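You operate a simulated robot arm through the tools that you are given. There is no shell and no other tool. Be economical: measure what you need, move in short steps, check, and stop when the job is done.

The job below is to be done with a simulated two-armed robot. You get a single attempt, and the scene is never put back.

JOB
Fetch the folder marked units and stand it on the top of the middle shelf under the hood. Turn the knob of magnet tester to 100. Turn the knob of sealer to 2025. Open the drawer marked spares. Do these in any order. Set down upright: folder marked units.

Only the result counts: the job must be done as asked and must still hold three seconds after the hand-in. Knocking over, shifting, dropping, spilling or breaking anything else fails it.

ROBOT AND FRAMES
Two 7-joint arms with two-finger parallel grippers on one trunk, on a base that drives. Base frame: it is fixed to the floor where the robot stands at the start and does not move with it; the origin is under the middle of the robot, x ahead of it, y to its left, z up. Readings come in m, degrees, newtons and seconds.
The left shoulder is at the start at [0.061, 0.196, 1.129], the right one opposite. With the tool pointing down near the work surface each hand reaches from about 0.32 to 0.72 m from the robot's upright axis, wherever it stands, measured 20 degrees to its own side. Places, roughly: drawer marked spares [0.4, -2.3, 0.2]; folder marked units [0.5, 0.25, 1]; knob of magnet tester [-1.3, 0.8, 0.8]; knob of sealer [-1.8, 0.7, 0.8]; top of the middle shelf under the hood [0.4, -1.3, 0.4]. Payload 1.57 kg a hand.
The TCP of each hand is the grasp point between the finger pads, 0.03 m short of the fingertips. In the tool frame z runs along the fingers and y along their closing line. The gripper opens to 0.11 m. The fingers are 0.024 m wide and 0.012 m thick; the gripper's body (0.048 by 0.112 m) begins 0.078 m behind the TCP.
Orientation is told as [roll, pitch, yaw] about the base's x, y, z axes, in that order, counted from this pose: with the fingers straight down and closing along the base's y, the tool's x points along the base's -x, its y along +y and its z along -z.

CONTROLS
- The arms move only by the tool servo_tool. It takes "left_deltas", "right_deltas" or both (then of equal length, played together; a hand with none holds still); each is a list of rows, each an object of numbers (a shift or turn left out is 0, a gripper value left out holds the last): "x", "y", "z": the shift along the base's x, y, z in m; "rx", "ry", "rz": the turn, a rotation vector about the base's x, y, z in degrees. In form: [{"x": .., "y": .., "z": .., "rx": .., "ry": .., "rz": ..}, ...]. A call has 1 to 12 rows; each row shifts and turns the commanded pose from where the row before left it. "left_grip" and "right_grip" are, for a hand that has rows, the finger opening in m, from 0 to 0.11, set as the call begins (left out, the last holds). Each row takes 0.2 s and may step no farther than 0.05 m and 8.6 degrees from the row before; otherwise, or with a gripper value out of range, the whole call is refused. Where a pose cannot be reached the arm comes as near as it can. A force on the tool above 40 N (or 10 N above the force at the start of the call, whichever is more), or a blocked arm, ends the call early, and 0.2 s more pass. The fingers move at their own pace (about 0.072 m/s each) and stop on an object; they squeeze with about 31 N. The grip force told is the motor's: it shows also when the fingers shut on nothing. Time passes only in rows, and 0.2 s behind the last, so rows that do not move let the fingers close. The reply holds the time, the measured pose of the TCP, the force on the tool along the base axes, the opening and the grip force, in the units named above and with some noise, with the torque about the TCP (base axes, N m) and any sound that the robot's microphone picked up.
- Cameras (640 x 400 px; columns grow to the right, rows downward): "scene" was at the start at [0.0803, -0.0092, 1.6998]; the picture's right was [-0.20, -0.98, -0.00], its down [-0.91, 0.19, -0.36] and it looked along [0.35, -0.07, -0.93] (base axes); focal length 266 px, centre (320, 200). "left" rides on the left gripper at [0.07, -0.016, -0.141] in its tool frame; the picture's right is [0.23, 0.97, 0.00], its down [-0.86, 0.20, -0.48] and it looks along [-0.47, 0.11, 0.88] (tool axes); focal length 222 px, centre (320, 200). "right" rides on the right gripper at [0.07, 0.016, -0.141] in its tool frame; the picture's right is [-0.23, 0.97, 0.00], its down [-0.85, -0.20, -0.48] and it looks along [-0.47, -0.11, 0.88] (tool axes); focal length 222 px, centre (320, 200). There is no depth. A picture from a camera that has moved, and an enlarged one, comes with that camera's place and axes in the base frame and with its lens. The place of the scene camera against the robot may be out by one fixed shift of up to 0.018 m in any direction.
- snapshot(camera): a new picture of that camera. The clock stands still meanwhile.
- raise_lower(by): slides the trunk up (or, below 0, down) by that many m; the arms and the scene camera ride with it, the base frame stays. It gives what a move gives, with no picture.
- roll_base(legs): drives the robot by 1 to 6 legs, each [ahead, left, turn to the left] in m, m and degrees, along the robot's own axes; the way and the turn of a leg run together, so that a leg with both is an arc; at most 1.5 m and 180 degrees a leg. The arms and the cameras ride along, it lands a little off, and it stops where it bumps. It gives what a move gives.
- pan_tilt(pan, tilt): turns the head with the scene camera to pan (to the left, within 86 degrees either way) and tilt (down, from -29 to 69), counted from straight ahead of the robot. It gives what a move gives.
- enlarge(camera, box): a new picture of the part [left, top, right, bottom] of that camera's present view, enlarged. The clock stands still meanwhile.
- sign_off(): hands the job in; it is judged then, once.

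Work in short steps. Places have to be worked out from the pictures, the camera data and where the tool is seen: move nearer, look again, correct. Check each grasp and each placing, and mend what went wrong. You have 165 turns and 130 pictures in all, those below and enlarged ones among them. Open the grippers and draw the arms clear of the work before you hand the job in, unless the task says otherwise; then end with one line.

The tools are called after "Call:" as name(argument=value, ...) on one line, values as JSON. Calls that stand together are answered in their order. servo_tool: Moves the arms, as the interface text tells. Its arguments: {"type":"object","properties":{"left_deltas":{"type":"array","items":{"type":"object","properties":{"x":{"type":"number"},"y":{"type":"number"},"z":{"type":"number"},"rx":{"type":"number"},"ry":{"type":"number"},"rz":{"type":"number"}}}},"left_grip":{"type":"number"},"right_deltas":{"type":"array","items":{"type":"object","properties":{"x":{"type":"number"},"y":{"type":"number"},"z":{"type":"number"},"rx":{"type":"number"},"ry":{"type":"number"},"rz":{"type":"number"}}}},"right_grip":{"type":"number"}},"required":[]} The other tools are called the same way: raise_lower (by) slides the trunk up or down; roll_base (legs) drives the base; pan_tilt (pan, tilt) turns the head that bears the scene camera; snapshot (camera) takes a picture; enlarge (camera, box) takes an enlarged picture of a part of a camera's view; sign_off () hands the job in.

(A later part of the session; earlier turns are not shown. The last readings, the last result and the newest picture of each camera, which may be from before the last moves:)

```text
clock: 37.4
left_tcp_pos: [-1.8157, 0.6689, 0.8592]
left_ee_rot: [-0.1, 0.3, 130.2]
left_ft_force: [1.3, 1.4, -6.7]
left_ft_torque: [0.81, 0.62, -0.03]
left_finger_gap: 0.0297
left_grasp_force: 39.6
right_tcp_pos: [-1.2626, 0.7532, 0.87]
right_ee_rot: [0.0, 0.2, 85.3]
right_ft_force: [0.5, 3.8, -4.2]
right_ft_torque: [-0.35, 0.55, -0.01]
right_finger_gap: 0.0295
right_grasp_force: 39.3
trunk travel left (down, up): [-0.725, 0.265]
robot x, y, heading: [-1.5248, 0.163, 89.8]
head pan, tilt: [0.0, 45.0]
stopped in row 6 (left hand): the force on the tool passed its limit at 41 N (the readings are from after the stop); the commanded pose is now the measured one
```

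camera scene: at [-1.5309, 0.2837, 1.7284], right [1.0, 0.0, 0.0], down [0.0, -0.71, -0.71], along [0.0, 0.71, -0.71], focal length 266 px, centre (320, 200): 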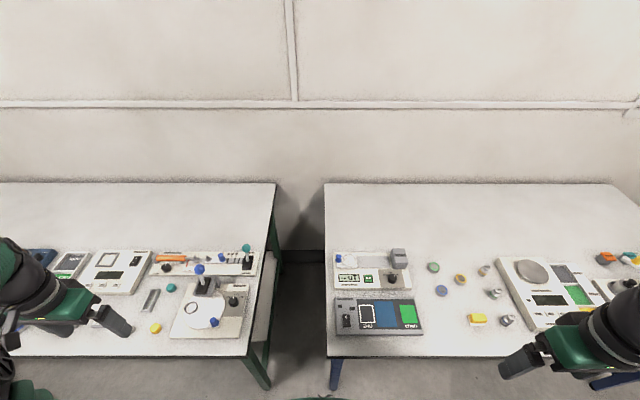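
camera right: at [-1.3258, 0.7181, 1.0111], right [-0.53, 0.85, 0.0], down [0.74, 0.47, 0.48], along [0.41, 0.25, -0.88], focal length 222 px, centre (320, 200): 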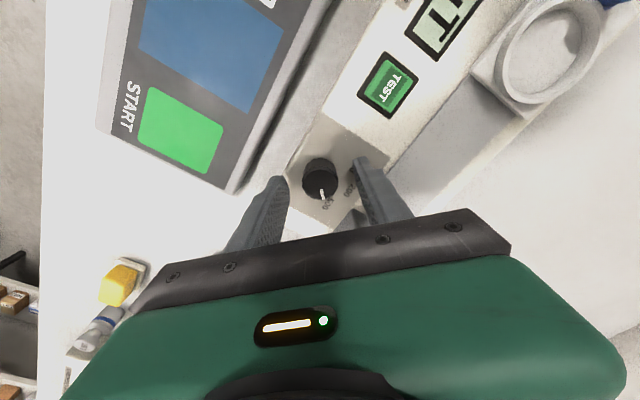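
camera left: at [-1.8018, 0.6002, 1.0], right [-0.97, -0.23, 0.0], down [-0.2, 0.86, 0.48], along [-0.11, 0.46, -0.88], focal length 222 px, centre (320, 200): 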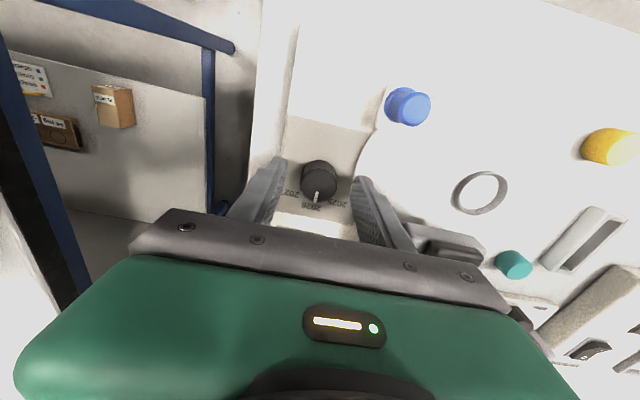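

Left stopped at +40°, maybe an end stop; I release the left, and continue the right by +48°.

Call:
servo_tool(right_deltas=[{"rz": 7}, {"rz": 7}, {"rz": 7}, {"rz": 7}, {"rz": 7}, {"rz": 7}, {"rz": 7}])

Call:
servo_tool(left_deltas=[{}, {}, {"z": 0.02}, {"z": 0.03}, {"z": 0.04}, {"rz": -8}, {"rz": -8}, {"rz": -8}, {"rz": -8}, {"rz": -8}], left_grip=0.055)

Call:
enlarge(camera="left", box=[270, 120, 370, 210])

```text
clock: 39.0
left_tcp_pos: [-1.8144, 0.6709, 0.8602]
left_ee_rot: [0.1, 0.2, 130.3]
left_ft_force: [-8.8, -0.3, -9.6]
left_ft_torque: [0.12, -0.26, 0.05]
left_finger_gap: 0.0297
left_grasp_force: 39.0
right_tcp_pos: [-1.2606, 0.7543, 0.8708]
right_ee_rot: [0.0, 0.3, 134.3]
right_ft_force: [15.3, 6.8, -9.4]
right_ft_torque: [-0.35, -0.77, -0.08]
right_finger_gap: 0.0297
right_grasp_force: 39.0
trunk travel left (down, up): [-0.725, 0.265]
robot x, y, heading: [-1.5195, 0.1646, 90.1]
head pan, tilt: [0.0, 45.0]
```

```text
clock: 41.2
left_tcp_pos: [-1.8136, 0.6694, 0.9499]
left_ee_rot: [0.0, 0.2, 90.0]
left_ft_force: [0.3, -0.1, -0.1]
left_ft_torque: [0.02, 0.01, 0.03]
left_finger_gap: 0.0549
left_grasp_force: 0.1
right_tcp_pos: [-1.2604, 0.7546, 0.8716]
right_ee_rot: [0.0, 0.0, 134.3]
right_ft_force: [13.2, 14.1, -5.0]
right_ft_torque: [0.61, -0.53, -0.09]
right_finger_gap: 0.0295
right_grasp_force: 39.2
trunk travel left (down, up): [-0.725, 0.265]
robot x, y, heading: [-1.5186, 0.163, 90.2]
head pan, tilt: [0.0, 45.0]
```

```text
4.44 times, centred on (320, 165) of left
camera zoom: at [-1.7964, 0.6011, 1.0915], right [-0.97, -0.23, 0.0], down [-0.2, 0.86, 0.47], along [-0.11, 0.46, -0.88], focal length 987 px, centre (320, 356)
```

zoom: 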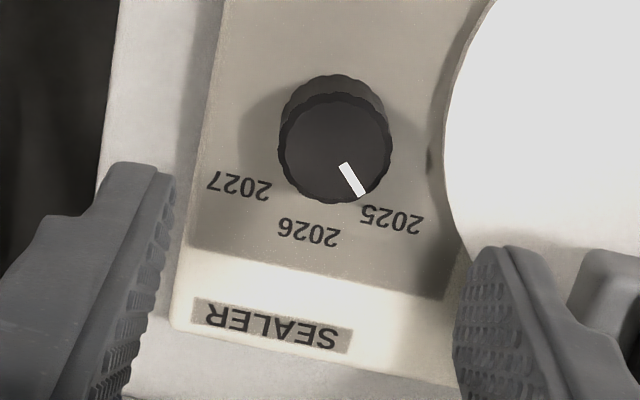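

Sealer pointer now measures ≈43° toward 2025, on the label. Release the right knob, raise, and check.

Call:
servo_tool(right_deltas=[{}, {}, {"z": 0.02}, {"z": 0.03}, {"z": 0.04}, {"rz": -8}, {"rz": -8}, {"rz": -8}, {"rz": -8}, {"rz": -8}, {"rz": -5}], right_grip=0.055)

Call:
enlarge(camera="right", box=[270, 120, 370, 210])

```text
clock: 43.6
left_tcp_pos: [-1.8165, 0.6683, 0.9502]
left_ee_rot: [-0.1, 0.1, 90.3]
left_ft_force: [-0.5, 0.0, 0.3]
left_ft_torque: [0.02, -0.01, 0.0]
left_finger_gap: 0.0553
left_grasp_force: 0.0
right_tcp_pos: [-1.2633, 0.7529, 0.9631]
right_ee_rot: [-0.2, 0.0, 89.2]
right_ft_force: [0.0, 0.4, -0.5]
right_ft_torque: [-0.02, 0.01, 0.0]
right_finger_gap: 0.0549
right_grasp_force: 0.1
trunk travel left (down, up): [-0.725, 0.265]
robot x, y, heading: [-1.5207, 0.1636, 90.2]
head pan, tilt: [0.0, 45.0]
```

```text
4.44 times, centred on (320, 165) of right
camera zoom: at [-1.281, 0.6841, 1.1032], right [-0.97, 0.24, 0.0], down [0.21, 0.85, 0.48], along [0.12, 0.46, -0.88], focal length 987 px, centre (320, 356)
```

zoom: 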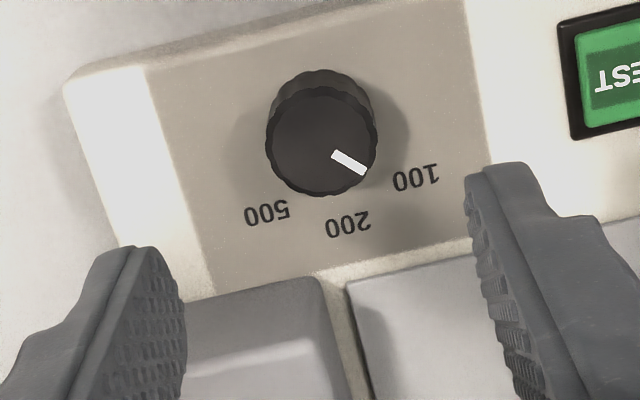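

Magnet tester pointer is ≈44° to the 100 side: done. Now raise and withdraw both hands, then back off, turn to face +x, and drive to the shelf.

Call:
servo_tool(right_deltas=[{"z": 0.045}, {"z": 0.045}, {"z": 0.045}, {"y": -0.045}, {"y": -0.045}, {"y": -0.045}, {"y": -0.045}], left_deltas=[{"z": 0.045}, {"z": 0.045}, {"z": 0.045}, {"y": -0.045}, {"y": -0.045}, {"y": -0.045}, {"y": -0.045}])

Call:
roll_base(legs=[[-0.25, 0, 0], [0, 0, -90], [1.1, 0, 0]])

Call:
pan_tilt(pan=15, tilt=35)

Call:
snapshot(camera="scene")

```text
clock: 45.2
left_tcp_pos: [-1.8175, 0.482, 1.0852]
left_ee_rot: [-0.1, -0.1, 90.3]
left_ft_force: [-0.7, -0.8, 1.5]
left_ft_torque: [0.03, -0.02, 0.03]
left_finger_gap: 0.0549
left_grasp_force: 0.0
right_tcp_pos: [-1.2623, 0.5677, 1.0991]
right_ee_rot: [-0.1, -0.2, 89.3]
right_ft_force: [-0.2, -0.5, 0.1]
right_ft_torque: [0.0, 0.03, 0.0]
right_finger_gap: 0.0549
right_grasp_force: 0.1
trunk travel left (down, up): [-0.725, 0.265]
robot x, y, heading: [-1.5214, 0.1651, 90.1]
head pan, tilt: [0.0, 45.0]
```

```text
clock: 56.0
left_tcp_pos: [-0.1178, 0.1992, 1.0833]
left_ee_rot: [-0.1, 0.2, -0.2]
left_ft_force: [1.5, -0.6, -0.3]
left_ft_torque: [0.01, -0.03, 0.02]
left_finger_gap: 0.0553
left_grasp_force: 0.0
right_tcp_pos: [-0.039, -0.3538, 1.0984]
right_ee_rot: [-0.1, 0.1, -1.2]
right_ft_force: [0.8, -0.5, 1.0]
right_ft_torque: [0.02, 0.0, 0.0]
right_finger_gap: 0.0551
right_grasp_force: 0.1
trunk travel left (down, up): [-0.725, 0.265]
robot x, y, heading: [-0.4422, -0.0907, -0.5]
head pan, tilt: [0.0, 45.0]
```

```text
clock: 56.8
left_tcp_pos: [-0.119, 0.2006, 1.0854]
left_ee_rot: [-0.1, 0.1, -0.2]
left_ft_force: [0.2, -0.9, -0.6]
left_ft_torque: [-0.04, 0.02, -0.02]
left_finger_gap: 0.0551
left_grasp_force: 0.0
right_tcp_pos: [-0.0383, -0.3523, 1.0983]
right_ee_rot: [-0.1, 0.1, -1.2]
right_ft_force: [-0.6, 0.0, 0.3]
right_ft_torque: [0.03, 0.02, 0.02]
right_finger_gap: 0.0549
right_grasp_force: 0.1
trunk travel left (down, up): [-0.725, 0.265]
robot x, y, heading: [-0.4429, -0.0906, -0.3]
head pan, tilt: [15.0, 35.0]
```

```text
90 pictures are left
camera scene: at [-0.3313, -0.066, 1.7433], right [0.25, -0.97, 0.0], down [-0.56, -0.14, -0.82], along [0.79, 0.21, -0.58], focal length 266 px, centre (320, 200)
```

scene: 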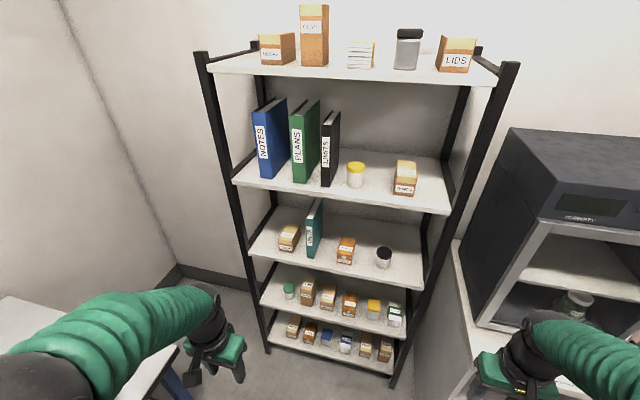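

Good view. I pitch the left hand to point forward (−90° about y) while moving it ahead 0.17 m, and open it.

Call:
servo_tool(left_deltas=[{"x": 0.015, "ry": -8.2}, {"x": 0.015, "ry": -8.2}, {"x": 0.015, "ry": -8.2}, {"x": 0.015, "ry": -8.2}, {"x": 0.015, "ry": -8.2}, {"x": 0.015, "ry": -8.2}, {"x": 0.015, "ry": -8.2}, {"x": 0.015, "ry": -8.2}, {"x": 0.015, "ry": -8.2}, {"x": 0.015, "ry": -8.2}, {"x": 0.015, "ry": -8}], left_grip=0.065)

Call:
raise_lower(by=-0.3)

Call:
snapshot(camera="scene")

Call:
snapshot(camera="left")

```text
clock: 59.2
left_tcp_pos: [0.0976, 0.2285, 1.0939]
left_ee_rot: [78.8, -89.9, -78.7]
left_ft_force: [0.5, 0.2, -0.1]
left_ft_torque: [0.03, 0.03, -0.01]
left_finger_gap: 0.0649
left_grasp_force: 0.1
left hand out of reach, approached as far as the arm can: row 3, 4, 5, 6, 7
right_tcp_pos: [-0.0369, -0.3528, 1.0973]
right_ee_rot: [-0.2, 0.3, -1.2]
right_ft_force: [0.5, -0.1, 0.7]
right_ft_torque: [-0.01, 0.04, 0.03]
right_finger_gap: 0.055
right_grasp_force: 0.0
trunk travel left (down, up): [-0.725, 0.265]
robot x, y, heading: [-0.443, -0.0923, -0.2]
head pan, tilt: [15.0, 35.0]
```

```text
clock: 62.2
left_tcp_pos: [0.0979, 0.2275, 0.7953]
left_ee_rot: [63.1, -89.9, -63.2]
left_ft_force: [0.4, 0.3, 0.3]
left_ft_torque: [0.0, 0.01, 0.01]
left_finger_gap: 0.0649
left_grasp_force: 0.1
right_tcp_pos: [-0.0395, -0.3531, 0.7986]
right_ee_rot: [-0.1, 0.1, -1.2]
right_ft_force: [0.3, -0.2, 0.3]
right_ft_torque: [-0.01, 0.0, 0.02]
right_finger_gap: 0.055
right_grasp_force: 0.1
trunk travel left (down, up): [-0.425, 0.565]
robot x, y, heading: [-0.4434, -0.0914, -0.3]
head pan, tilt: [15.0, 35.0]
```

```text
89 pictures are left
camera scene: at [-0.3315, -0.0658, 1.4434], right [0.25, -0.97, 0.0], down [-0.56, -0.14, -0.82], along [0.79, 0.21, -0.58], focal length 266 px, centre (320, 200)
```

scene: 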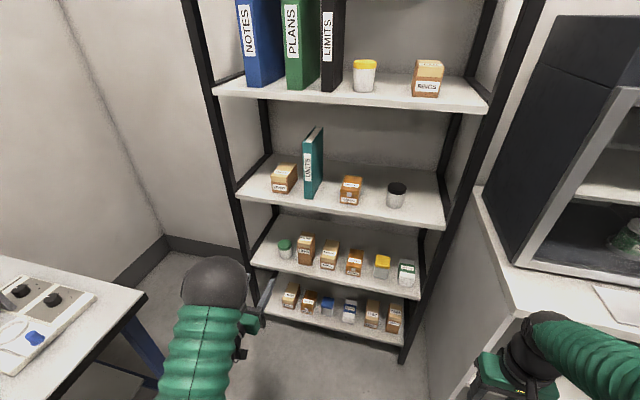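

```text
88 pictures are left
camera left: at [-0.0441, 0.2106, 0.7261], right [0.0, 0.97, -0.22], down [-0.48, 0.2, 0.86], along [0.88, 0.11, 0.46], focal length 222 px, centre (320, 200)
```

left: 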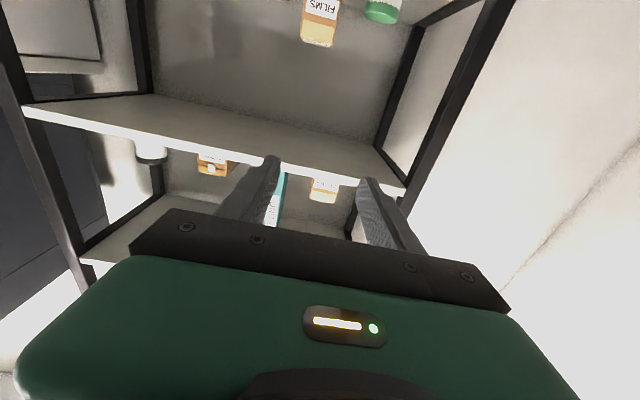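

Hand points forward at (0.098, 0.228, 0.795). I zoom on the folder for triangulation with the earlier view.

Call:
enlarge(camera="scene", box=[235, 115, 375, 215])

```text
4.00 times, centred on (305, 165) of scene
camera zoom: at [-0.3315, -0.0658, 1.4434], right [0.25, -0.97, 0.0], down [-0.56, -0.14, -0.82], along [0.79, 0.21, -0.58], focal length 1066 px, centre (380, 340)
```

zoom: 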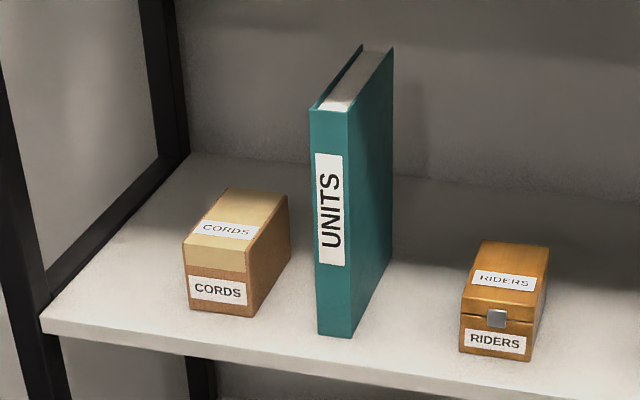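

Folder: spine at x≈0.41, y≈0.168, z 0.909–1.113, depth 0.15 along +x, width 0.03. I raise the trunk 0.22, drive ahead 0.2, then align y and look with the left camera.

Call:
raise_lower(by=0.225)

Call:
roll_base(legs=[[0.2, 0, 0]])

Call:
servo_tool(left_deltas=[{"y": -0.03}, {"y": -0.029}, {}])

Call:
snapshot(camera="left")

Call:
snapshot(camera="scene")

```text
clock: 64.6
left_tcp_pos: [0.0977, 0.2255, 1.0198]
left_ee_rot: [58.8, -89.8, -58.9]
left_ft_force: [-0.3, 1.1, 0.4]
left_ft_torque: [0.02, 0.01, 0.01]
left_finger_gap: 0.065
left_grasp_force: 0.0
right_tcp_pos: [-0.0383, -0.3533, 1.0228]
right_ee_rot: [-0.1, 0.1, -1.2]
right_ft_force: [0.1, 0.3, -0.2]
right_ft_torque: [0.0, 0.0, 0.01]
right_finger_gap: 0.055
right_grasp_force: 0.0
trunk travel left (down, up): [-0.65, 0.34]
robot x, y, heading: [-0.4448, -0.0908, -0.4]
head pan, tilt: [15.0, 35.0]
```

```text
clock: 66.2
left_tcp_pos: [0.2955, 0.2251, 1.0215]
left_ee_rot: [73.1, -89.8, -73.2]
left_ft_force: [-0.7, 0.4, -1.3]
left_ft_torque: [0.0, -0.01, 0.0]
left_finger_gap: 0.0651
left_grasp_force: 0.0
right_tcp_pos: [0.162, -0.3536, 1.0229]
right_ee_rot: [-0.1, 0.0, -1.4]
right_ft_force: [-0.3, -0.6, 0.8]
right_ft_torque: [-0.01, 0.03, -0.01]
right_finger_gap: 0.055
right_grasp_force: 0.1
trunk travel left (down, up): [-0.65, 0.34]
robot x, y, heading: [-0.2424, -0.0919, -0.4]
head pan, tilt: [15.0, 35.0]
```

```text
clock: 67.0
left_tcp_pos: [0.2951, 0.1894, 1.0237]
left_ee_rot: [10.3, -89.8, -10.9]
left_ft_force: [0.5, -0.1, -0.2]
left_ft_torque: [0.03, 0.0, 0.0]
left_finger_gap: 0.065
left_grasp_force: 0.1
left hand out of reach, approached as far as the arm can: row 2
right_tcp_pos: [0.1615, -0.3549, 1.022]
right_ee_rot: [-0.1, 0.0, -1.3]
right_ft_force: [0.1, 0.1, 0.3]
right_ft_torque: [0.02, 0.0, -0.01]
right_finger_gap: 0.0549
right_grasp_force: 0.0
trunk travel left (down, up): [-0.65, 0.34]
robot x, y, heading: [-0.2473, -0.0957, -0.4]
head pan, tilt: [15.0, 35.0]
```

```text
86 pictures are left
camera left: at [0.1533, 0.1744, 0.9548], right [0.01, 0.97, -0.23], down [-0.47, 0.2, 0.86], along [0.88, 0.1, 0.46], focal length 222 px, centre (320, 200)
```

left: 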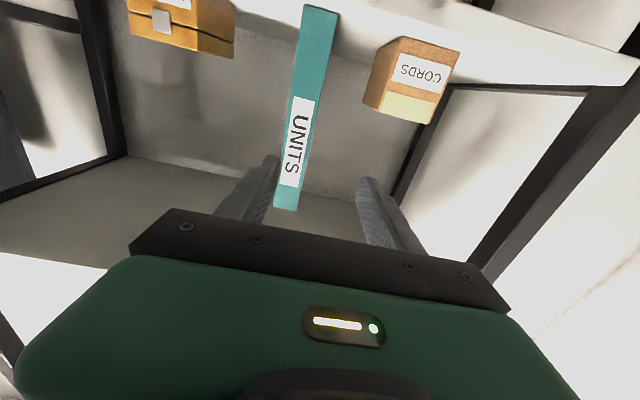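

```text
85 pictures are left
camera scene: at [-0.1294, -0.0671, 1.6682], right [0.25, -0.97, 0.0], down [-0.56, -0.14, -0.82], along [0.79, 0.21, -0.58], focal length 266 px, centre (320, 200)
```

scene: 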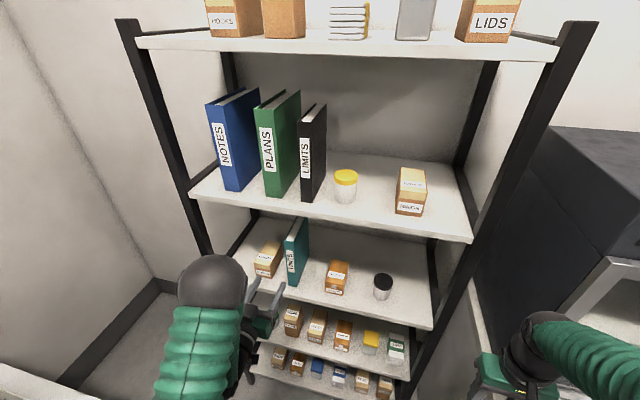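

Folder spine center is y≈0.163; the arm can't fold further inward, so I shift the base right 0.026 m, then re-check.

Call:
roll_base(legs=[[0, -0.026, 0.4]])

Call:
servo_tool(left_deltas=[{"x": 0.02}, {"x": 0.02}, {}])

Call:
snapshot(camera="left")

```text
clock: 67.8
left_tcp_pos: [0.2916, 0.1779, 1.0233]
left_ee_rot: [-59.9, -89.7, 59.9]
left_ft_force: [-0.8, 0.2, 0.7]
left_ft_torque: [-0.01, -0.03, -0.07]
left_finger_gap: 0.0647
left_grasp_force: 0.0
right_tcp_pos: [0.1627, -0.3695, 1.0262]
right_ee_rot: [-0.5, 0.0, -0.7]
right_ft_force: [-0.2, 1.0, 0.7]
right_ft_torque: [-0.08, -0.01, -0.01]
right_finger_gap: 0.0551
right_grasp_force: 0.0
trunk travel left (down, up): [-0.65, 0.34]
robot x, y, heading: [-0.2428, -0.1143, -0.1]
head pan, tilt: [15.0, 35.0]
```

```text
clock: 68.6
left_tcp_pos: [0.3295, 0.1791, 1.0244]
left_ee_rot: [-65.4, -89.6, 65.4]
left_ft_force: [-0.7, 0.2, 0.0]
left_ft_torque: [0.0, 0.02, -0.05]
left_finger_gap: 0.0651
left_grasp_force: 0.1
right_tcp_pos: [0.1603, -0.367, 1.026]
right_ee_rot: [-0.5, 0.0, -0.6]
right_ft_force: [-0.4, 0.0, 0.5]
right_ft_torque: [-0.03, 0.01, -0.03]
right_finger_gap: 0.0552
right_grasp_force: 0.0
trunk travel left (down, up): [-0.65, 0.34]
robot x, y, heading: [-0.2398, -0.1189, 0.1]
head pan, tilt: [15.0, 35.0]
```

```text
84 pictures are left
camera left: at [0.1889, 0.163, 0.954], right [0.0, 0.97, -0.23], down [-0.48, 0.21, 0.86], along [0.88, 0.11, 0.46], focal length 222 px, centre (320, 200)
```

left: 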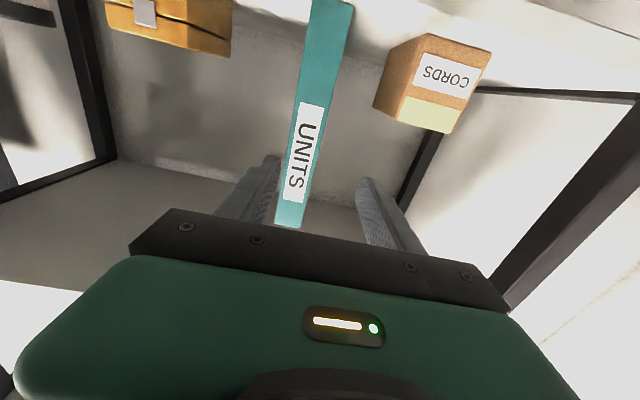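

Folder center y≈0.162 vs TCP 0.179; I shift the arm −0.017 in y and advance 0.03.

Call:
servo_tool(left_deltas=[{"y": -0.009, "x": 0.01}, {"y": -0.008, "x": 0.01}, {"x": 0.01}, {}])

Call:
snapshot(camera="left")

```text
clock: 69.6
left_tcp_pos: [0.3574, 0.1799, 1.0267]
left_ee_rot: [-64.4, -89.5, 64.1]
left_ft_force: [-0.5, 0.4, -0.3]
left_ft_torque: [-0.02, 0.0, -0.02]
left_finger_gap: 0.065
left_grasp_force: 0.0
left hand out of reach, approached as far as the arm can: row 1, 2
right_tcp_pos: [0.1625, -0.3673, 1.0259]
right_ee_rot: [-0.5, 0.0, -0.8]
right_ft_force: [-0.1, -0.2, 0.3]
right_ft_torque: [0.02, 0.02, 0.01]
right_finger_gap: 0.0552
right_grasp_force: 0.0
trunk travel left (down, up): [-0.65, 0.34]
robot x, y, heading: [-0.2405, -0.1172, -0.2]
head pan, tilt: [15.0, 35.0]
```

```text
83 pictures are left
camera left: at [0.2161, 0.1647, 0.9581], right [0.01, 0.97, -0.23], down [-0.47, 0.21, 0.86], along [0.88, 0.11, 0.46], focal length 222 px, centre (320, 200)
```

left: 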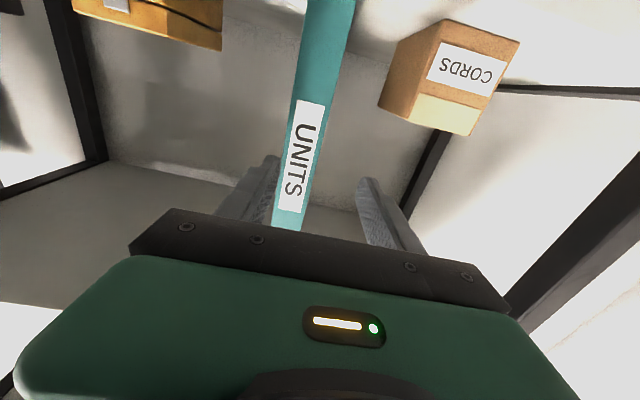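

The arm is at a limit in y; I shift the base right 0.018 instead (tips are still short of the spine).

Call:
roll_base(legs=[[0, -0.018, 0]])

Call:
snapshot(camera="left")

```text
clock: 70.3
left_tcp_pos: [0.3559, 0.1656, 1.0263]
left_ee_rot: [-68.3, -89.5, 68.0]
left_ft_force: [-0.1, 0.0, -0.4]
left_ft_torque: [0.02, -0.01, -0.06]
left_finger_gap: 0.065
left_grasp_force: 0.1
right_tcp_pos: [0.1619, -0.382, 1.0266]
right_ee_rot: [-0.7, 0.1, -0.5]
right_ft_force: [0.0, 0.4, -0.4]
right_ft_torque: [-0.04, 0.02, 0.01]
right_finger_gap: 0.0549
right_grasp_force: 0.0
trunk travel left (down, up): [-0.65, 0.34]
robot x, y, heading: [-0.2436, -0.1365, -0.0]
head pan, tilt: [15.0, 35.0]
```

```text
82 pictures are left
camera left: at [0.2157, 0.1498, 0.9573], right [0.0, 0.97, -0.24], down [-0.47, 0.21, 0.85], along [0.88, 0.11, 0.46], focal length 222 px, centre (320, 200)
```

left: 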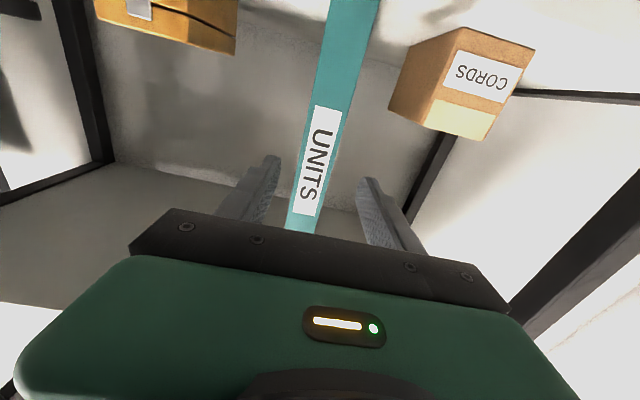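

The folder is now centered between the fingers. I advance 0.115 m in +x.

Call:
servo_tool(left_deltas=[{"x": 0.02}, {"x": 0.02}, {"x": 0.02}, {"x": 0.02}, {"x": 0.02}, {"x": 0.015}])

Call:
snapshot(camera="left")

```text
clock: 71.8
left_tcp_pos: [0.4711, 0.1624, 1.0295]
left_ee_rot: [-58.6, -89.6, 57.7]
left_ft_force: [0.2, -1.1, -0.3]
left_ft_torque: [-0.02, -0.03, 0.02]
left_finger_gap: 0.0651
left_grasp_force: 0.0
right_tcp_pos: [0.1618, -0.3889, 1.0262]
right_ee_rot: [-0.3, 0.0, -0.6]
right_ft_force: [-0.5, -0.9, -0.5]
right_ft_torque: [0.03, -0.02, 0.01]
right_finger_gap: 0.0549
right_grasp_force: 0.1
trunk travel left (down, up): [-0.65, 0.34]
robot x, y, heading: [-0.2468, -0.1345, 0.1]
head pan, tilt: [15.0, 35.0]
```

```text
81 pictures are left
camera left: at [0.3297, 0.1472, 0.959], right [0.01, 0.97, -0.23], down [-0.47, 0.21, 0.86], along [0.88, 0.1, 0.46], focal length 222 px, centre (320, 200)
```

left: 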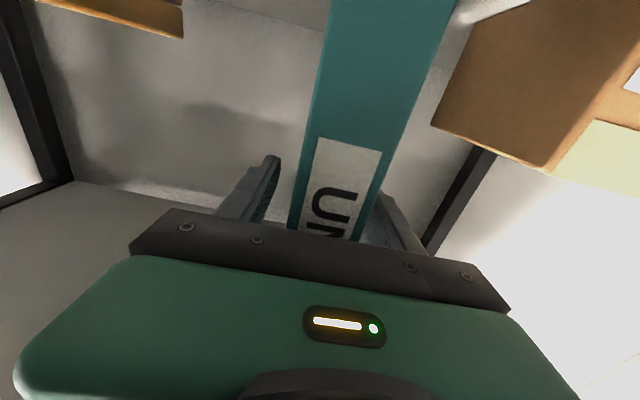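

Spine between the fingers and ~6 cm deep. I close the grip.

Call:
servo_tool(left_deltas=[{}, {}, {}, {}, {}], left_grip=0.0)

```text
clock: 73.0
left_tcp_pos: [0.4713, 0.1658, 1.0268]
left_ee_rot: [-62.1, -89.4, 61.5]
left_ft_force: [-0.2, -1.1, 0.2]
left_ft_torque: [-0.07, 0.02, -0.04]
left_finger_gap: 0.0297
left_grasp_force: 30.7
right_tcp_pos: [0.1608, -0.3858, 1.0265]
right_ee_rot: [-0.5, 0.0, -0.6]
right_ft_force: [-0.4, 0.0, -0.2]
right_ft_torque: [0.03, 0.01, 0.02]
right_finger_gap: 0.0549
right_grasp_force: 0.2
trunk travel left (down, up): [-0.65, 0.34]
robot x, y, heading: [-0.2415, -0.1321, -0.3]
head pan, tilt: [15.0, 35.0]
```

Gripped (0.030 m, 31 N). I lift 0.02 and check forces.

Call:
servo_tool(left_deltas=[{"z": 0.01}, {"z": 0.01}, {}])

Call:
snapshot(camera="scene")

```text
clock: 73.8
left_tcp_pos: [0.4715, 0.1651, 1.0475]
left_ee_rot: [-60.1, -89.5, 59.4]
left_ft_force: [-0.1, 0.3, -4.1]
left_ft_torque: [0.01, 0.0, 0.02]
left_finger_gap: 0.03
left_grasp_force: 30.7
right_tcp_pos: [0.1608, -0.3851, 1.0257]
right_ee_rot: [-0.5, 0.0, -0.6]
right_ft_force: [0.2, 0.6, -0.3]
right_ft_torque: [0.01, 0.01, -0.01]
right_finger_gap: 0.0548
right_grasp_force: 0.0
trunk travel left (down, up): [-0.65, 0.34]
robot x, y, heading: [-0.243, -0.1341, -0.0]
head pan, tilt: [15.0, 35.0]
```

```text
80 pictures are left
camera scene: at [-0.129, -0.1069, 1.6681], right [0.26, -0.97, 0.0], down [-0.56, -0.15, -0.82], along [0.79, 0.21, -0.58], focal length 266 px, centre (320, 200)
```

scene: 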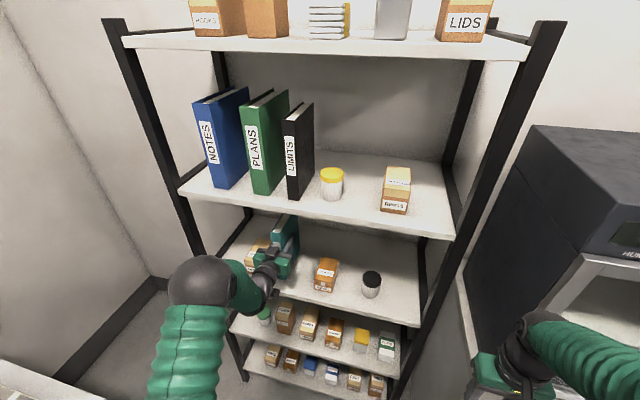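

Folder is lifted (4 N), no torque. I back off 0.45 m, then slide right 1.1 m to look at the hood bench.

Call:
roll_base(legs=[[-0.45, 0, 0], [0, -1.15, 0]])

Call:
pan_tilt(pan=0, tilt=35)

Call:
snapshot(camera="scene")

```text
clock: 81.9
left_tcp_pos: [0.0219, -0.9516, 1.0473]
left_ee_rot: [-66.4, -89.4, 67.7]
left_ft_force: [0.3, -0.1, -3.6]
left_ft_torque: [0.02, 0.03, -0.03]
left_finger_gap: 0.0298
left_grasp_force: 31.0
right_tcp_pos: [-0.269, -1.5132, 1.0277]
right_ee_rot: [-0.7, 0.0, 1.4]
right_ft_force: [-0.7, -0.6, 0.4]
right_ft_torque: [-0.01, -0.01, 0.0]
right_finger_gap: 0.0552
right_grasp_force: 0.1
trunk travel left (down, up): [-0.65, 0.34]
robot x, y, heading: [-0.6819, -1.2803, 1.9]
head pan, tilt: [15.0, 35.0]
```

```text
clock: 82.7
left_tcp_pos: [0.0198, -0.9547, 1.0473]
left_ee_rot: [-69.7, -89.5, 71.0]
left_ft_force: [0.3, -0.6, -5.0]
left_ft_torque: [-0.04, 0.01, 0.03]
left_finger_gap: 0.0298
left_grasp_force: 31.0
right_tcp_pos: [-0.2703, -1.513, 1.0265]
right_ee_rot: [-0.4, -0.1, 1.4]
right_ft_force: [0.0, 0.1, -0.5]
right_ft_torque: [-0.05, 0.02, 0.02]
right_finger_gap: 0.0549
right_grasp_force: 0.0
trunk travel left (down, up): [-0.65, 0.34]
robot x, y, heading: [-0.6824, -1.2831, 1.8]
head pan, tilt: [0.0, 35.0]
```

```text
79 pictures are left
camera scene: at [-0.5649, -1.2687, 1.6682], right [0.03, -1.0, 0.0], down [-0.58, -0.02, -0.82], along [0.82, 0.03, -0.58], focal length 266 px, centre (320, 200)
```

scene: 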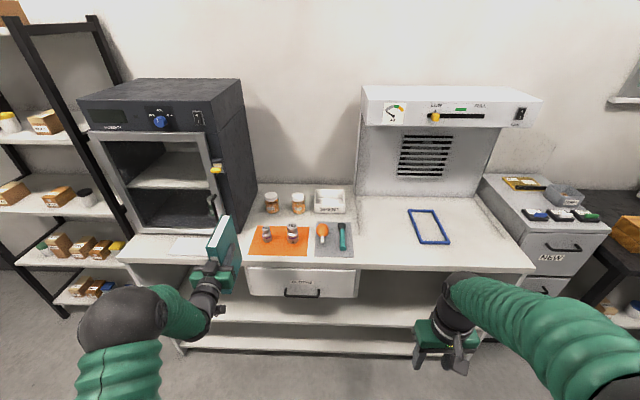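

The bench below the hood has open shelves. I lower the trunk 0.5 m to look into them (the hands are clear of the bench front).

Call:
raise_lower(by=-0.5)

Call:
pan_tilt(pan=0, tilt=30)

Call:
snapshot(camera="scene")

Call:
pan_tilt(pan=-35, tilt=30)

Call:
snapshot(camera="scene")

```text
refused: -0.5 is not a number from -0.4 to 0.4
```

```text
clock: 83.4
left_tcp_pos: [0.0205, -0.9546, 1.0488]
left_ee_rot: [-70.5, -89.5, 71.8]
left_ft_force: [0.4, 0.5, -4.2]
left_ft_torque: [0.0, 0.06, -0.01]
left_finger_gap: 0.03
left_grasp_force: 31.4
right_tcp_pos: [-0.271, -1.5146, 1.0253]
right_ee_rot: [-0.5, -0.1, 1.4]
right_ft_force: [-0.8, 0.2, 0.1]
right_ft_torque: [0.0, 0.01, 0.0]
right_finger_gap: 0.0548
right_grasp_force: 0.0
trunk travel left (down, up): [-0.65, 0.34]
robot x, y, heading: [-0.6807, -1.2795, 1.7]
head pan, tilt: [0.0, 30.0]
```

```text
78 pictures are left
camera scene: at [-0.5626, -1.269, 1.6759], right [0.03, -1.0, 0.0], down [-0.5, -0.02, -0.86], along [0.86, 0.03, -0.5], focal length 266 px, centre (320, 200)
```

scene: 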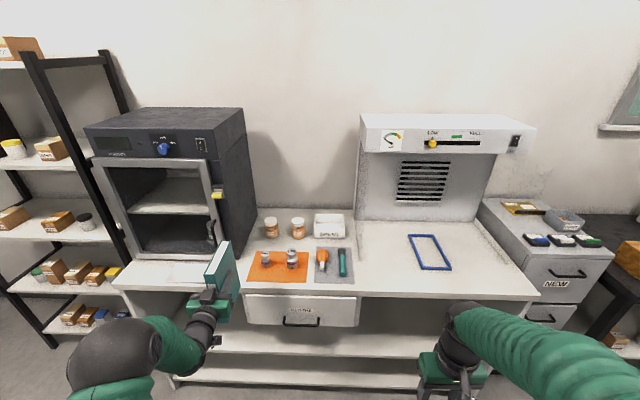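

```text
clock: 84.4
left_tcp_pos: [0.0208, -0.9533, 1.048]
left_ee_rot: [-69.9, -89.5, 71.2]
left_ft_force: [-0.1, 0.0, -4.1]
left_ft_torque: [-0.02, 0.02, 0.03]
left_finger_gap: 0.0301
left_grasp_force: 30.9
right_tcp_pos: [-0.2687, -1.5145, 1.0256]
right_ee_rot: [-0.5, 0.0, 1.4]
right_ft_force: [0.1, -0.4, 0.6]
right_ft_torque: [0.01, 0.02, -0.03]
right_finger_gap: 0.0551
right_grasp_force: 0.1
trunk travel left (down, up): [-0.65, 0.34]
robot x, y, heading: [-0.6803, -1.2784, 1.9]
head pan, tilt: [-35.0, 30.0]
```

```text
77 pictures are left
camera scene: at [-0.577, -1.3216, 1.676], right [-0.54, -0.84, 0.0], down [-0.42, 0.27, -0.86], along [0.72, -0.47, -0.5], focal length 266 px, centre (320, 200)
```

scene: 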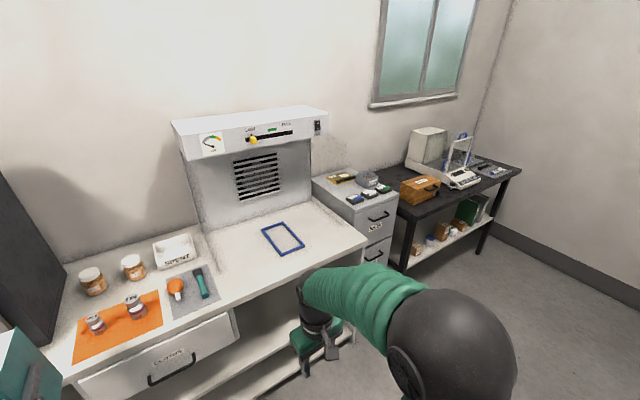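

Lower by 0.4 and look into the bench.

Call:
raise_lower(by=-0.4)

Call:
pan_tilt(pan=-10, tilt=35)

Call:
snapshot(camera="scene")

```text
clock: 88.2
left_tcp_pos: [0.0187, -0.9547, 0.6484]
left_ee_rot: [-71.4, -89.5, 72.7]
left_ft_force: [-0.2, -0.3, -4.3]
left_ft_torque: [0.01, 0.04, 0.03]
left_finger_gap: 0.03
left_grasp_force: 30.8
right_tcp_pos: [-0.2704, -1.5162, 0.6263]
right_ee_rot: [-0.5, -0.1, 1.4]
right_ft_force: [0.6, -0.5, 0.1]
right_ft_torque: [0.0, -0.02, -0.01]
right_finger_gap: 0.0551
right_grasp_force: 0.2
trunk travel left (down, up): [-0.25, 0.74]
robot x, y, heading: [-0.6792, -1.2766, 1.7]
head pan, tilt: [-35.0, 30.0]
```

```text
clock: 89.1
left_tcp_pos: [0.0187, -0.9549, 0.6478]
left_ee_rot: [-70.2, -89.5, 71.4]
left_ft_force: [0.2, -0.2, -3.9]
left_ft_torque: [0.0, 0.04, -0.01]
left_finger_gap: 0.0301
left_grasp_force: 30.8
right_tcp_pos: [-0.2708, -1.5144, 0.6264]
right_ee_rot: [-0.6, -0.1, 1.4]
right_ft_force: [0.4, -0.3, 0.2]
right_ft_torque: [0.0, -0.02, -0.01]
right_finger_gap: 0.055
right_grasp_force: 0.2
trunk travel left (down, up): [-0.25, 0.74]
robot x, y, heading: [-0.6799, -1.2776, 1.9]
head pan, tilt: [-10.0, 35.0]
```

```text
76 pictures are left
camera scene: at [-0.567, -1.2849, 1.2682], right [-0.14, -0.99, 0.0], down [-0.57, 0.08, -0.82], along [0.81, -0.12, -0.58], focal length 266 px, centre (320, 200)
```

scene: 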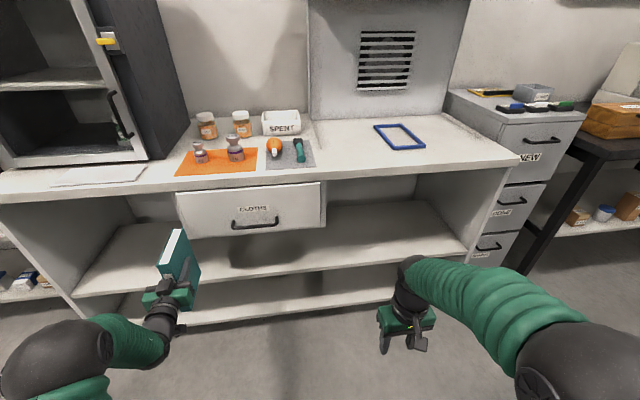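

Middle shelf spans the bench; I'll place at y≈−1.5 (right of the drawer, beneath the hood). I zoom at the shelf edge now, then lower the trunk to triangulate.

Call:
enlarge(camera="scene", box=[300, 150, 540, 300])

Call:
raise_lower(by=-0.08)

Call:
roll_base(legs=[[0, -0.55, -1.8]])

Call:
pan_tilt(pan=20, tilt=35)

Call:
snapshot(camera="scene")

```text
2.67 times, centred on (420, 225) of scene
camera zoom: at [-0.567, -1.2849, 1.2682], right [-0.14, -0.99, 0.0], down [-0.57, 0.08, -0.82], along [0.81, -0.12, -0.58], focal length 710 px, centre (53, 133)
```

zoom: 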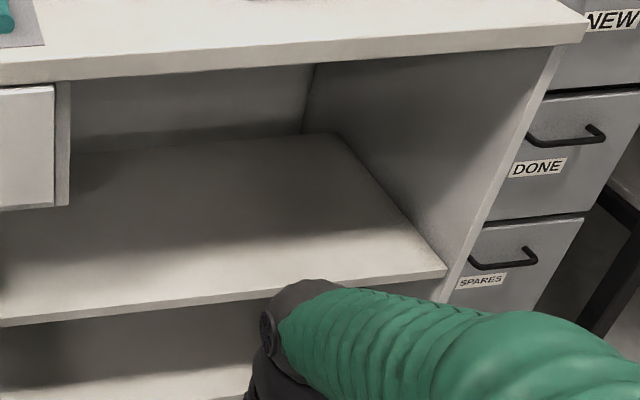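

```text
clock: 90.3
left_tcp_pos: [0.0187, -0.9536, 0.5684]
left_ee_rot: [-73.6, -89.5, 75.0]
left_ft_force: [0.1, 0.9, -4.0]
left_ft_torque: [-0.02, 0.02, -0.01]
left_finger_gap: 0.0299
left_grasp_force: 30.7
right_tcp_pos: [-0.2709, -1.515, 0.546]
right_ee_rot: [-0.5, -0.1, 1.5]
right_ft_force: [-0.2, 0.5, 0.2]
right_ft_torque: [-0.01, 0.05, -0.01]
right_finger_gap: 0.0548
right_grasp_force: 0.0
trunk travel left (down, up): [-0.17, 0.82]
robot x, y, heading: [-0.6823, -1.277, 1.8]
head pan, tilt: [-10.0, 35.0]
```

```text
clock: 93.4
left_tcp_pos: [0.0389, -1.5285, 0.5685]
left_ee_rot: [-70.7, -89.4, 70.2]
left_ft_force: [0.2, 0.0, -3.9]
left_ft_torque: [0.0, 0.0, 0.01]
left_finger_gap: 0.03
left_grasp_force: 30.8
right_tcp_pos: [-0.2692, -2.0793, 0.5456]
right_ee_rot: [-0.5, 0.0, -0.4]
right_ft_force: [-0.1, 0.0, 0.3]
right_ft_torque: [-0.02, -0.02, -0.02]
right_finger_gap: 0.055
right_grasp_force: 0.2
trunk travel left (down, up): [-0.17, 0.82]
robot x, y, heading: [-0.6703, -1.8296, 0.2]
head pan, tilt: [-10.0, 35.0]
```

```text
clock: 94.4
left_tcp_pos: [0.0368, -1.529, 0.5702]
left_ee_rot: [-78.0, -89.5, 77.4]
left_ft_force: [-0.2, -0.7, -3.6]
left_ft_torque: [-0.01, 0.04, 0.01]
left_finger_gap: 0.0298
left_grasp_force: 31.5
right_tcp_pos: [-0.271, -2.0796, 0.5468]
right_ee_rot: [-0.5, -0.2, -0.6]
right_ft_force: [-0.3, -0.1, 0.1]
right_ft_torque: [0.01, 0.02, -0.01]
right_finger_gap: 0.0551
right_grasp_force: 0.1
trunk travel left (down, up): [-0.17, 0.82]
robot x, y, heading: [-0.6763, -1.8278, -0.3]
head pan, tilt: [20.0, 35.0]
```

```text
74 pictures are left
camera scene: at [-0.5619, -1.7942, 1.1882], right [0.34, -0.94, 0.0], down [-0.54, -0.2, -0.82], along [0.77, 0.28, -0.58], focal length 266 px, centre (320, 200)
```

scene: 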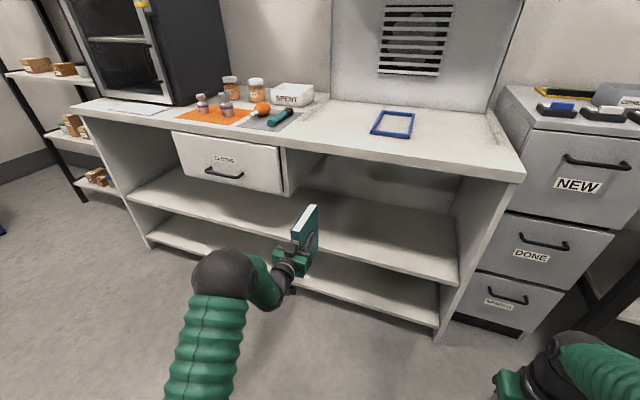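

Shelf top ≈0.43, front edge x≈0.155, underside of the bench top ≈0.83. I raise the folder 0.04, then drive ahead 0.25 so it hovers over the shelf, and look.

Call:
raise_lower(by=0.05)

Call:
roll_base(legs=[[0.25, 0, 0]])

Call:
snapshot(camera="scene")

Call:
snapshot(camera="left")

```text
clock: 95.3
left_tcp_pos: [0.0378, -1.5285, 0.6198]
left_ee_rot: [-73.3, -89.4, 72.7]
left_ft_force: [-0.3, 0.2, -4.4]
left_ft_torque: [0.0, 0.0, -0.03]
left_finger_gap: 0.0298
left_grasp_force: 30.7
right_tcp_pos: [-0.2707, -2.0795, 0.597]
right_ee_rot: [-0.5, -0.2, -0.5]
right_ft_force: [-0.8, 0.4, -0.2]
right_ft_torque: [-0.02, 0.01, -0.03]
right_finger_gap: 0.0548
right_grasp_force: 0.1
trunk travel left (down, up): [-0.22, 0.77]
robot x, y, heading: [-0.671, -1.8314, 0.1]
head pan, tilt: [20.0, 35.0]
```

```text
clock: 97.2
left_tcp_pos: [0.2941, -1.5273, 0.6177]
left_ee_rot: [-71.7, -89.5, 71.2]
left_ft_force: [-1.1, -1.3, -3.1]
left_ft_torque: [-0.06, 0.06, 0.02]
left_finger_gap: 0.0297
left_grasp_force: 31.3
right_tcp_pos: [-0.014, -2.0777, 0.5965]
right_ee_rot: [-0.4, -0.1, -0.4]
right_ft_force: [0.1, -0.9, -0.2]
right_ft_torque: [0.02, 0.0, 0.0]
right_finger_gap: 0.055
right_grasp_force: 0.0
trunk travel left (down, up): [-0.22, 0.77]
robot x, y, heading: [-0.4168, -1.8301, 0.3]
head pan, tilt: [20.0, 35.0]
```

```text
73 pictures are left
camera scene: at [-0.3051, -1.7936, 1.2381], right [0.34, -0.94, 0.0], down [-0.54, -0.2, -0.82], along [0.77, 0.28, -0.58], focal length 266 px, centre (320, 200)
```

scene: 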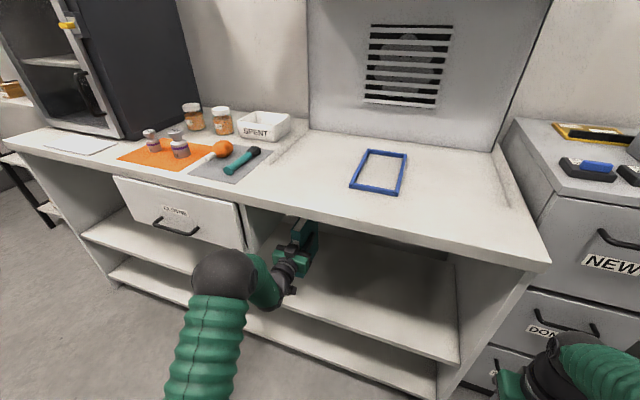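

```text
72 pictures are left
camera left: at [0.153, -1.5426, 0.5493], right [0.01, 0.97, -0.23], down [-0.47, 0.21, 0.85], along [0.88, 0.11, 0.46], focal length 222 px, centre (320, 200)
```

left: 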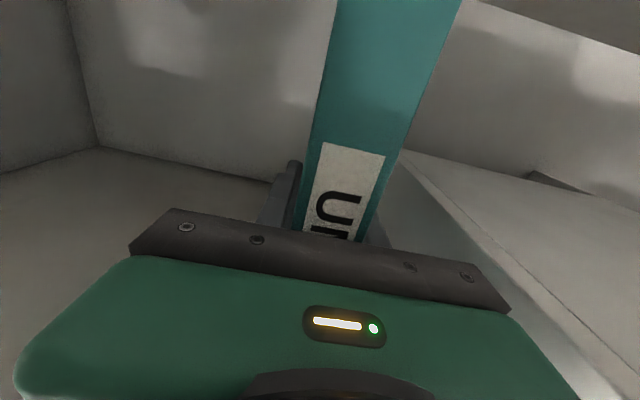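

Folder hovers over the shelf, clear of the drawer side. I lower 0.05, then check.

Call:
servo_tool(left_deltas=[{"z": -0.02}, {"z": -0.015}, {"z": -0.01}, {"z": -0.005}, {}])

Call:
enlarge(camera="scene", box=[230, 190, 470, 340])

```text
clock: 98.3
left_tcp_pos: [0.2932, -1.5261, 0.57]
left_ee_rot: [-81.8, -89.5, 80.9]
left_ft_force: [0.2, -0.2, -3.7]
left_ft_torque: [0.04, 0.02, 0.0]
left_finger_gap: 0.0298
left_grasp_force: 31.4
right_tcp_pos: [-0.0146, -2.0787, 0.5982]
right_ee_rot: [-0.5, -0.2, -0.4]
right_ft_force: [-0.2, -0.2, -0.6]
right_ft_torque: [-0.01, -0.02, 0.01]
right_finger_gap: 0.0553
right_grasp_force: 0.1
trunk travel left (down, up): [-0.22, 0.77]
robot x, y, heading: [-0.416, -1.829, 0.2]
head pan, tilt: [20.0, 35.0]
```

```text
2.67 times, centred on (350, 265) of scene
camera zoom: at [-0.306, -1.7936, 1.2382], right [0.34, -0.94, 0.0], down [-0.54, -0.2, -0.82], along [0.77, 0.28, -0.58], focal length 710 px, centre (240, 27)
```

zoom: 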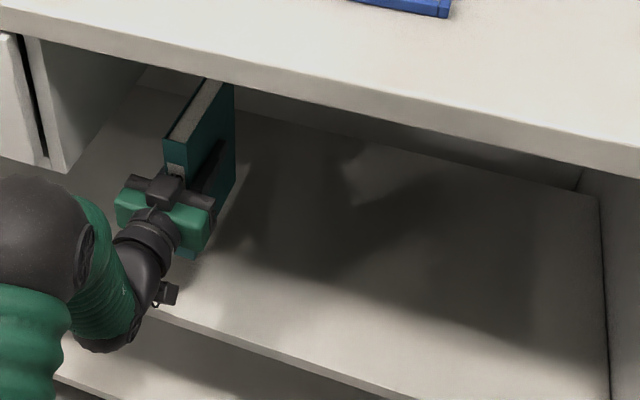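

Still hanging free. Lower in small increments watching the force.

Call:
servo_tool(left_deltas=[{"z": -0.005}, {"z": -0.004}, {"z": -0.003}, {}])

Call:
servo_tool(left_deltas=[{"z": -0.003}, {"z": -0.002}, {}])

```text
clock: 99.3
left_tcp_pos: [0.2916, -1.5253, 0.5583]
left_ee_rot: [-80.3, -89.4, 79.3]
left_ft_force: [0.5, -0.2, -3.5]
left_ft_torque: [0.0, 0.01, 0.04]
left_finger_gap: 0.03
left_grasp_force: 31.0
right_tcp_pos: [-0.015, -2.0779, 0.598]
right_ee_rot: [-0.5, -0.3, -0.5]
right_ft_force: [0.7, 0.0, 0.0]
right_ft_torque: [-0.04, -0.05, -0.01]
right_finger_gap: 0.0551
right_grasp_force: 0.0
trunk travel left (down, up): [-0.22, 0.77]
robot x, y, heading: [-0.4196, -1.8265, 0.5]
head pan, tilt: [20.0, 35.0]
```

```text
clock: 100.2
left_tcp_pos: [0.2914, -1.5261, 0.5548]
left_ee_rot: [-81.0, -89.4, 79.9]
left_ft_force: [-0.7, 0.1, -4.2]
left_ft_torque: [0.01, 0.03, -0.03]
left_finger_gap: 0.03
left_grasp_force: 30.9
right_tcp_pos: [-0.0146, -2.0791, 0.5977]
right_ee_rot: [-0.5, -0.3, -0.4]
right_ft_force: [-0.5, -0.6, 0.6]
right_ft_torque: [0.01, -0.01, 0.01]
right_finger_gap: 0.0549
right_grasp_force: 0.0
trunk travel left (down, up): [-0.22, 0.77]
robot x, y, heading: [-0.4155, -1.8304, 0.1]
head pan, tilt: [20.0, 35.0]
```

Call:
servo_tool(left_deltas=[{"z": -0.003}, {"z": -0.003}, {}])

Call:
enlarge(camera="scene", box=[230, 190, 390, 290])

```text
clock: 101.0
left_tcp_pos: [0.2923, -1.5239, 0.5461]
left_ee_rot: [-81.3, -89.4, 80.2]
left_ft_force: [-0.6, -0.1, -3.9]
left_ft_torque: [0.01, 0.01, 0.0]
left_finger_gap: 0.0298
left_grasp_force: 31.1
right_tcp_pos: [-0.0146, -2.0784, 0.5978]
right_ee_rot: [-0.5, -0.4, -0.4]
right_ft_force: [0.8, 0.0, 0.1]
right_ft_torque: [0.01, 0.01, 0.01]
right_finger_gap: 0.0551
right_grasp_force: 0.0
trunk travel left (down, up): [-0.22, 0.77]
robot x, y, heading: [-0.4181, -1.8283, 0.1]
head pan, tilt: [20.0, 35.0]
```

```text
4.00 times, centred on (310, 240) of scene
camera zoom: at [-0.306, -1.7935, 1.2382], right [0.34, -0.94, 0.0], down [-0.54, -0.2, -0.82], along [0.77, 0.28, -0.58], focal length 1066 px, centre (360, 40)
```

zoom: 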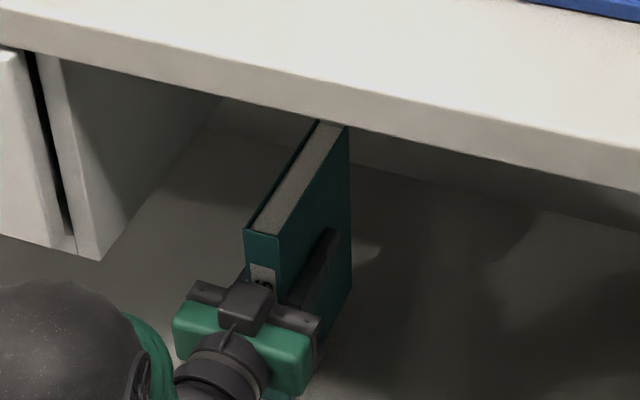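

Still free; continue down gently.

Call:
servo_tool(left_deltas=[{"z": -0.003}, {"z": -0.003}, {"z": -0.003}, {}])

Call:
servo_tool(left_deltas=[{"z": -0.003}, {"z": -0.002}, {}])

```text
clock: 102.0
left_tcp_pos: [0.2929, -1.5224, 0.5385]
left_ee_rot: [-82.0, -89.5, 80.9]
left_ft_force: [-0.1, 0.1, -4.4]
left_ft_torque: [0.0, 0.02, -0.02]
left_finger_gap: 0.0298
left_grasp_force: 31.1
left hand out of reach, approached as far as the arm can: row 1
right_tcp_pos: [-0.0142, -2.0779, 0.598]
right_ee_rot: [-0.6, -0.4, -0.3]
right_ft_force: [-0.4, -0.5, -0.2]
right_ft_torque: [0.0, 0.03, 0.03]
right_finger_gap: 0.0548
right_grasp_force: 0.0
trunk travel left (down, up): [-0.22, 0.77]
robot x, y, heading: [-0.4165, -1.8291, 0.2]
head pan, tilt: [20.0, 35.0]
```

```text
clock: 102.8
left_tcp_pos: [0.2915, -1.5226, 0.5343]
left_ee_rot: [-82.4, -89.4, 81.4]
left_ft_force: [0.5, -0.8, -4.3]
left_ft_torque: [0.01, 0.07, -0.03]
left_finger_gap: 0.0298
left_grasp_force: 30.9
right_tcp_pos: [-0.0135, -2.0786, 0.5976]
right_ee_rot: [-0.5, -0.2, -0.5]
right_ft_force: [0.5, -0.2, 0.0]
right_ft_torque: [-0.02, -0.02, -0.01]
right_finger_gap: 0.0551
right_grasp_force: 0.1
trunk travel left (down, up): [-0.22, 0.77]
robot x, y, heading: [-0.4133, -1.8275, 0.2]
head pan, tilt: [20.0, 35.0]
```

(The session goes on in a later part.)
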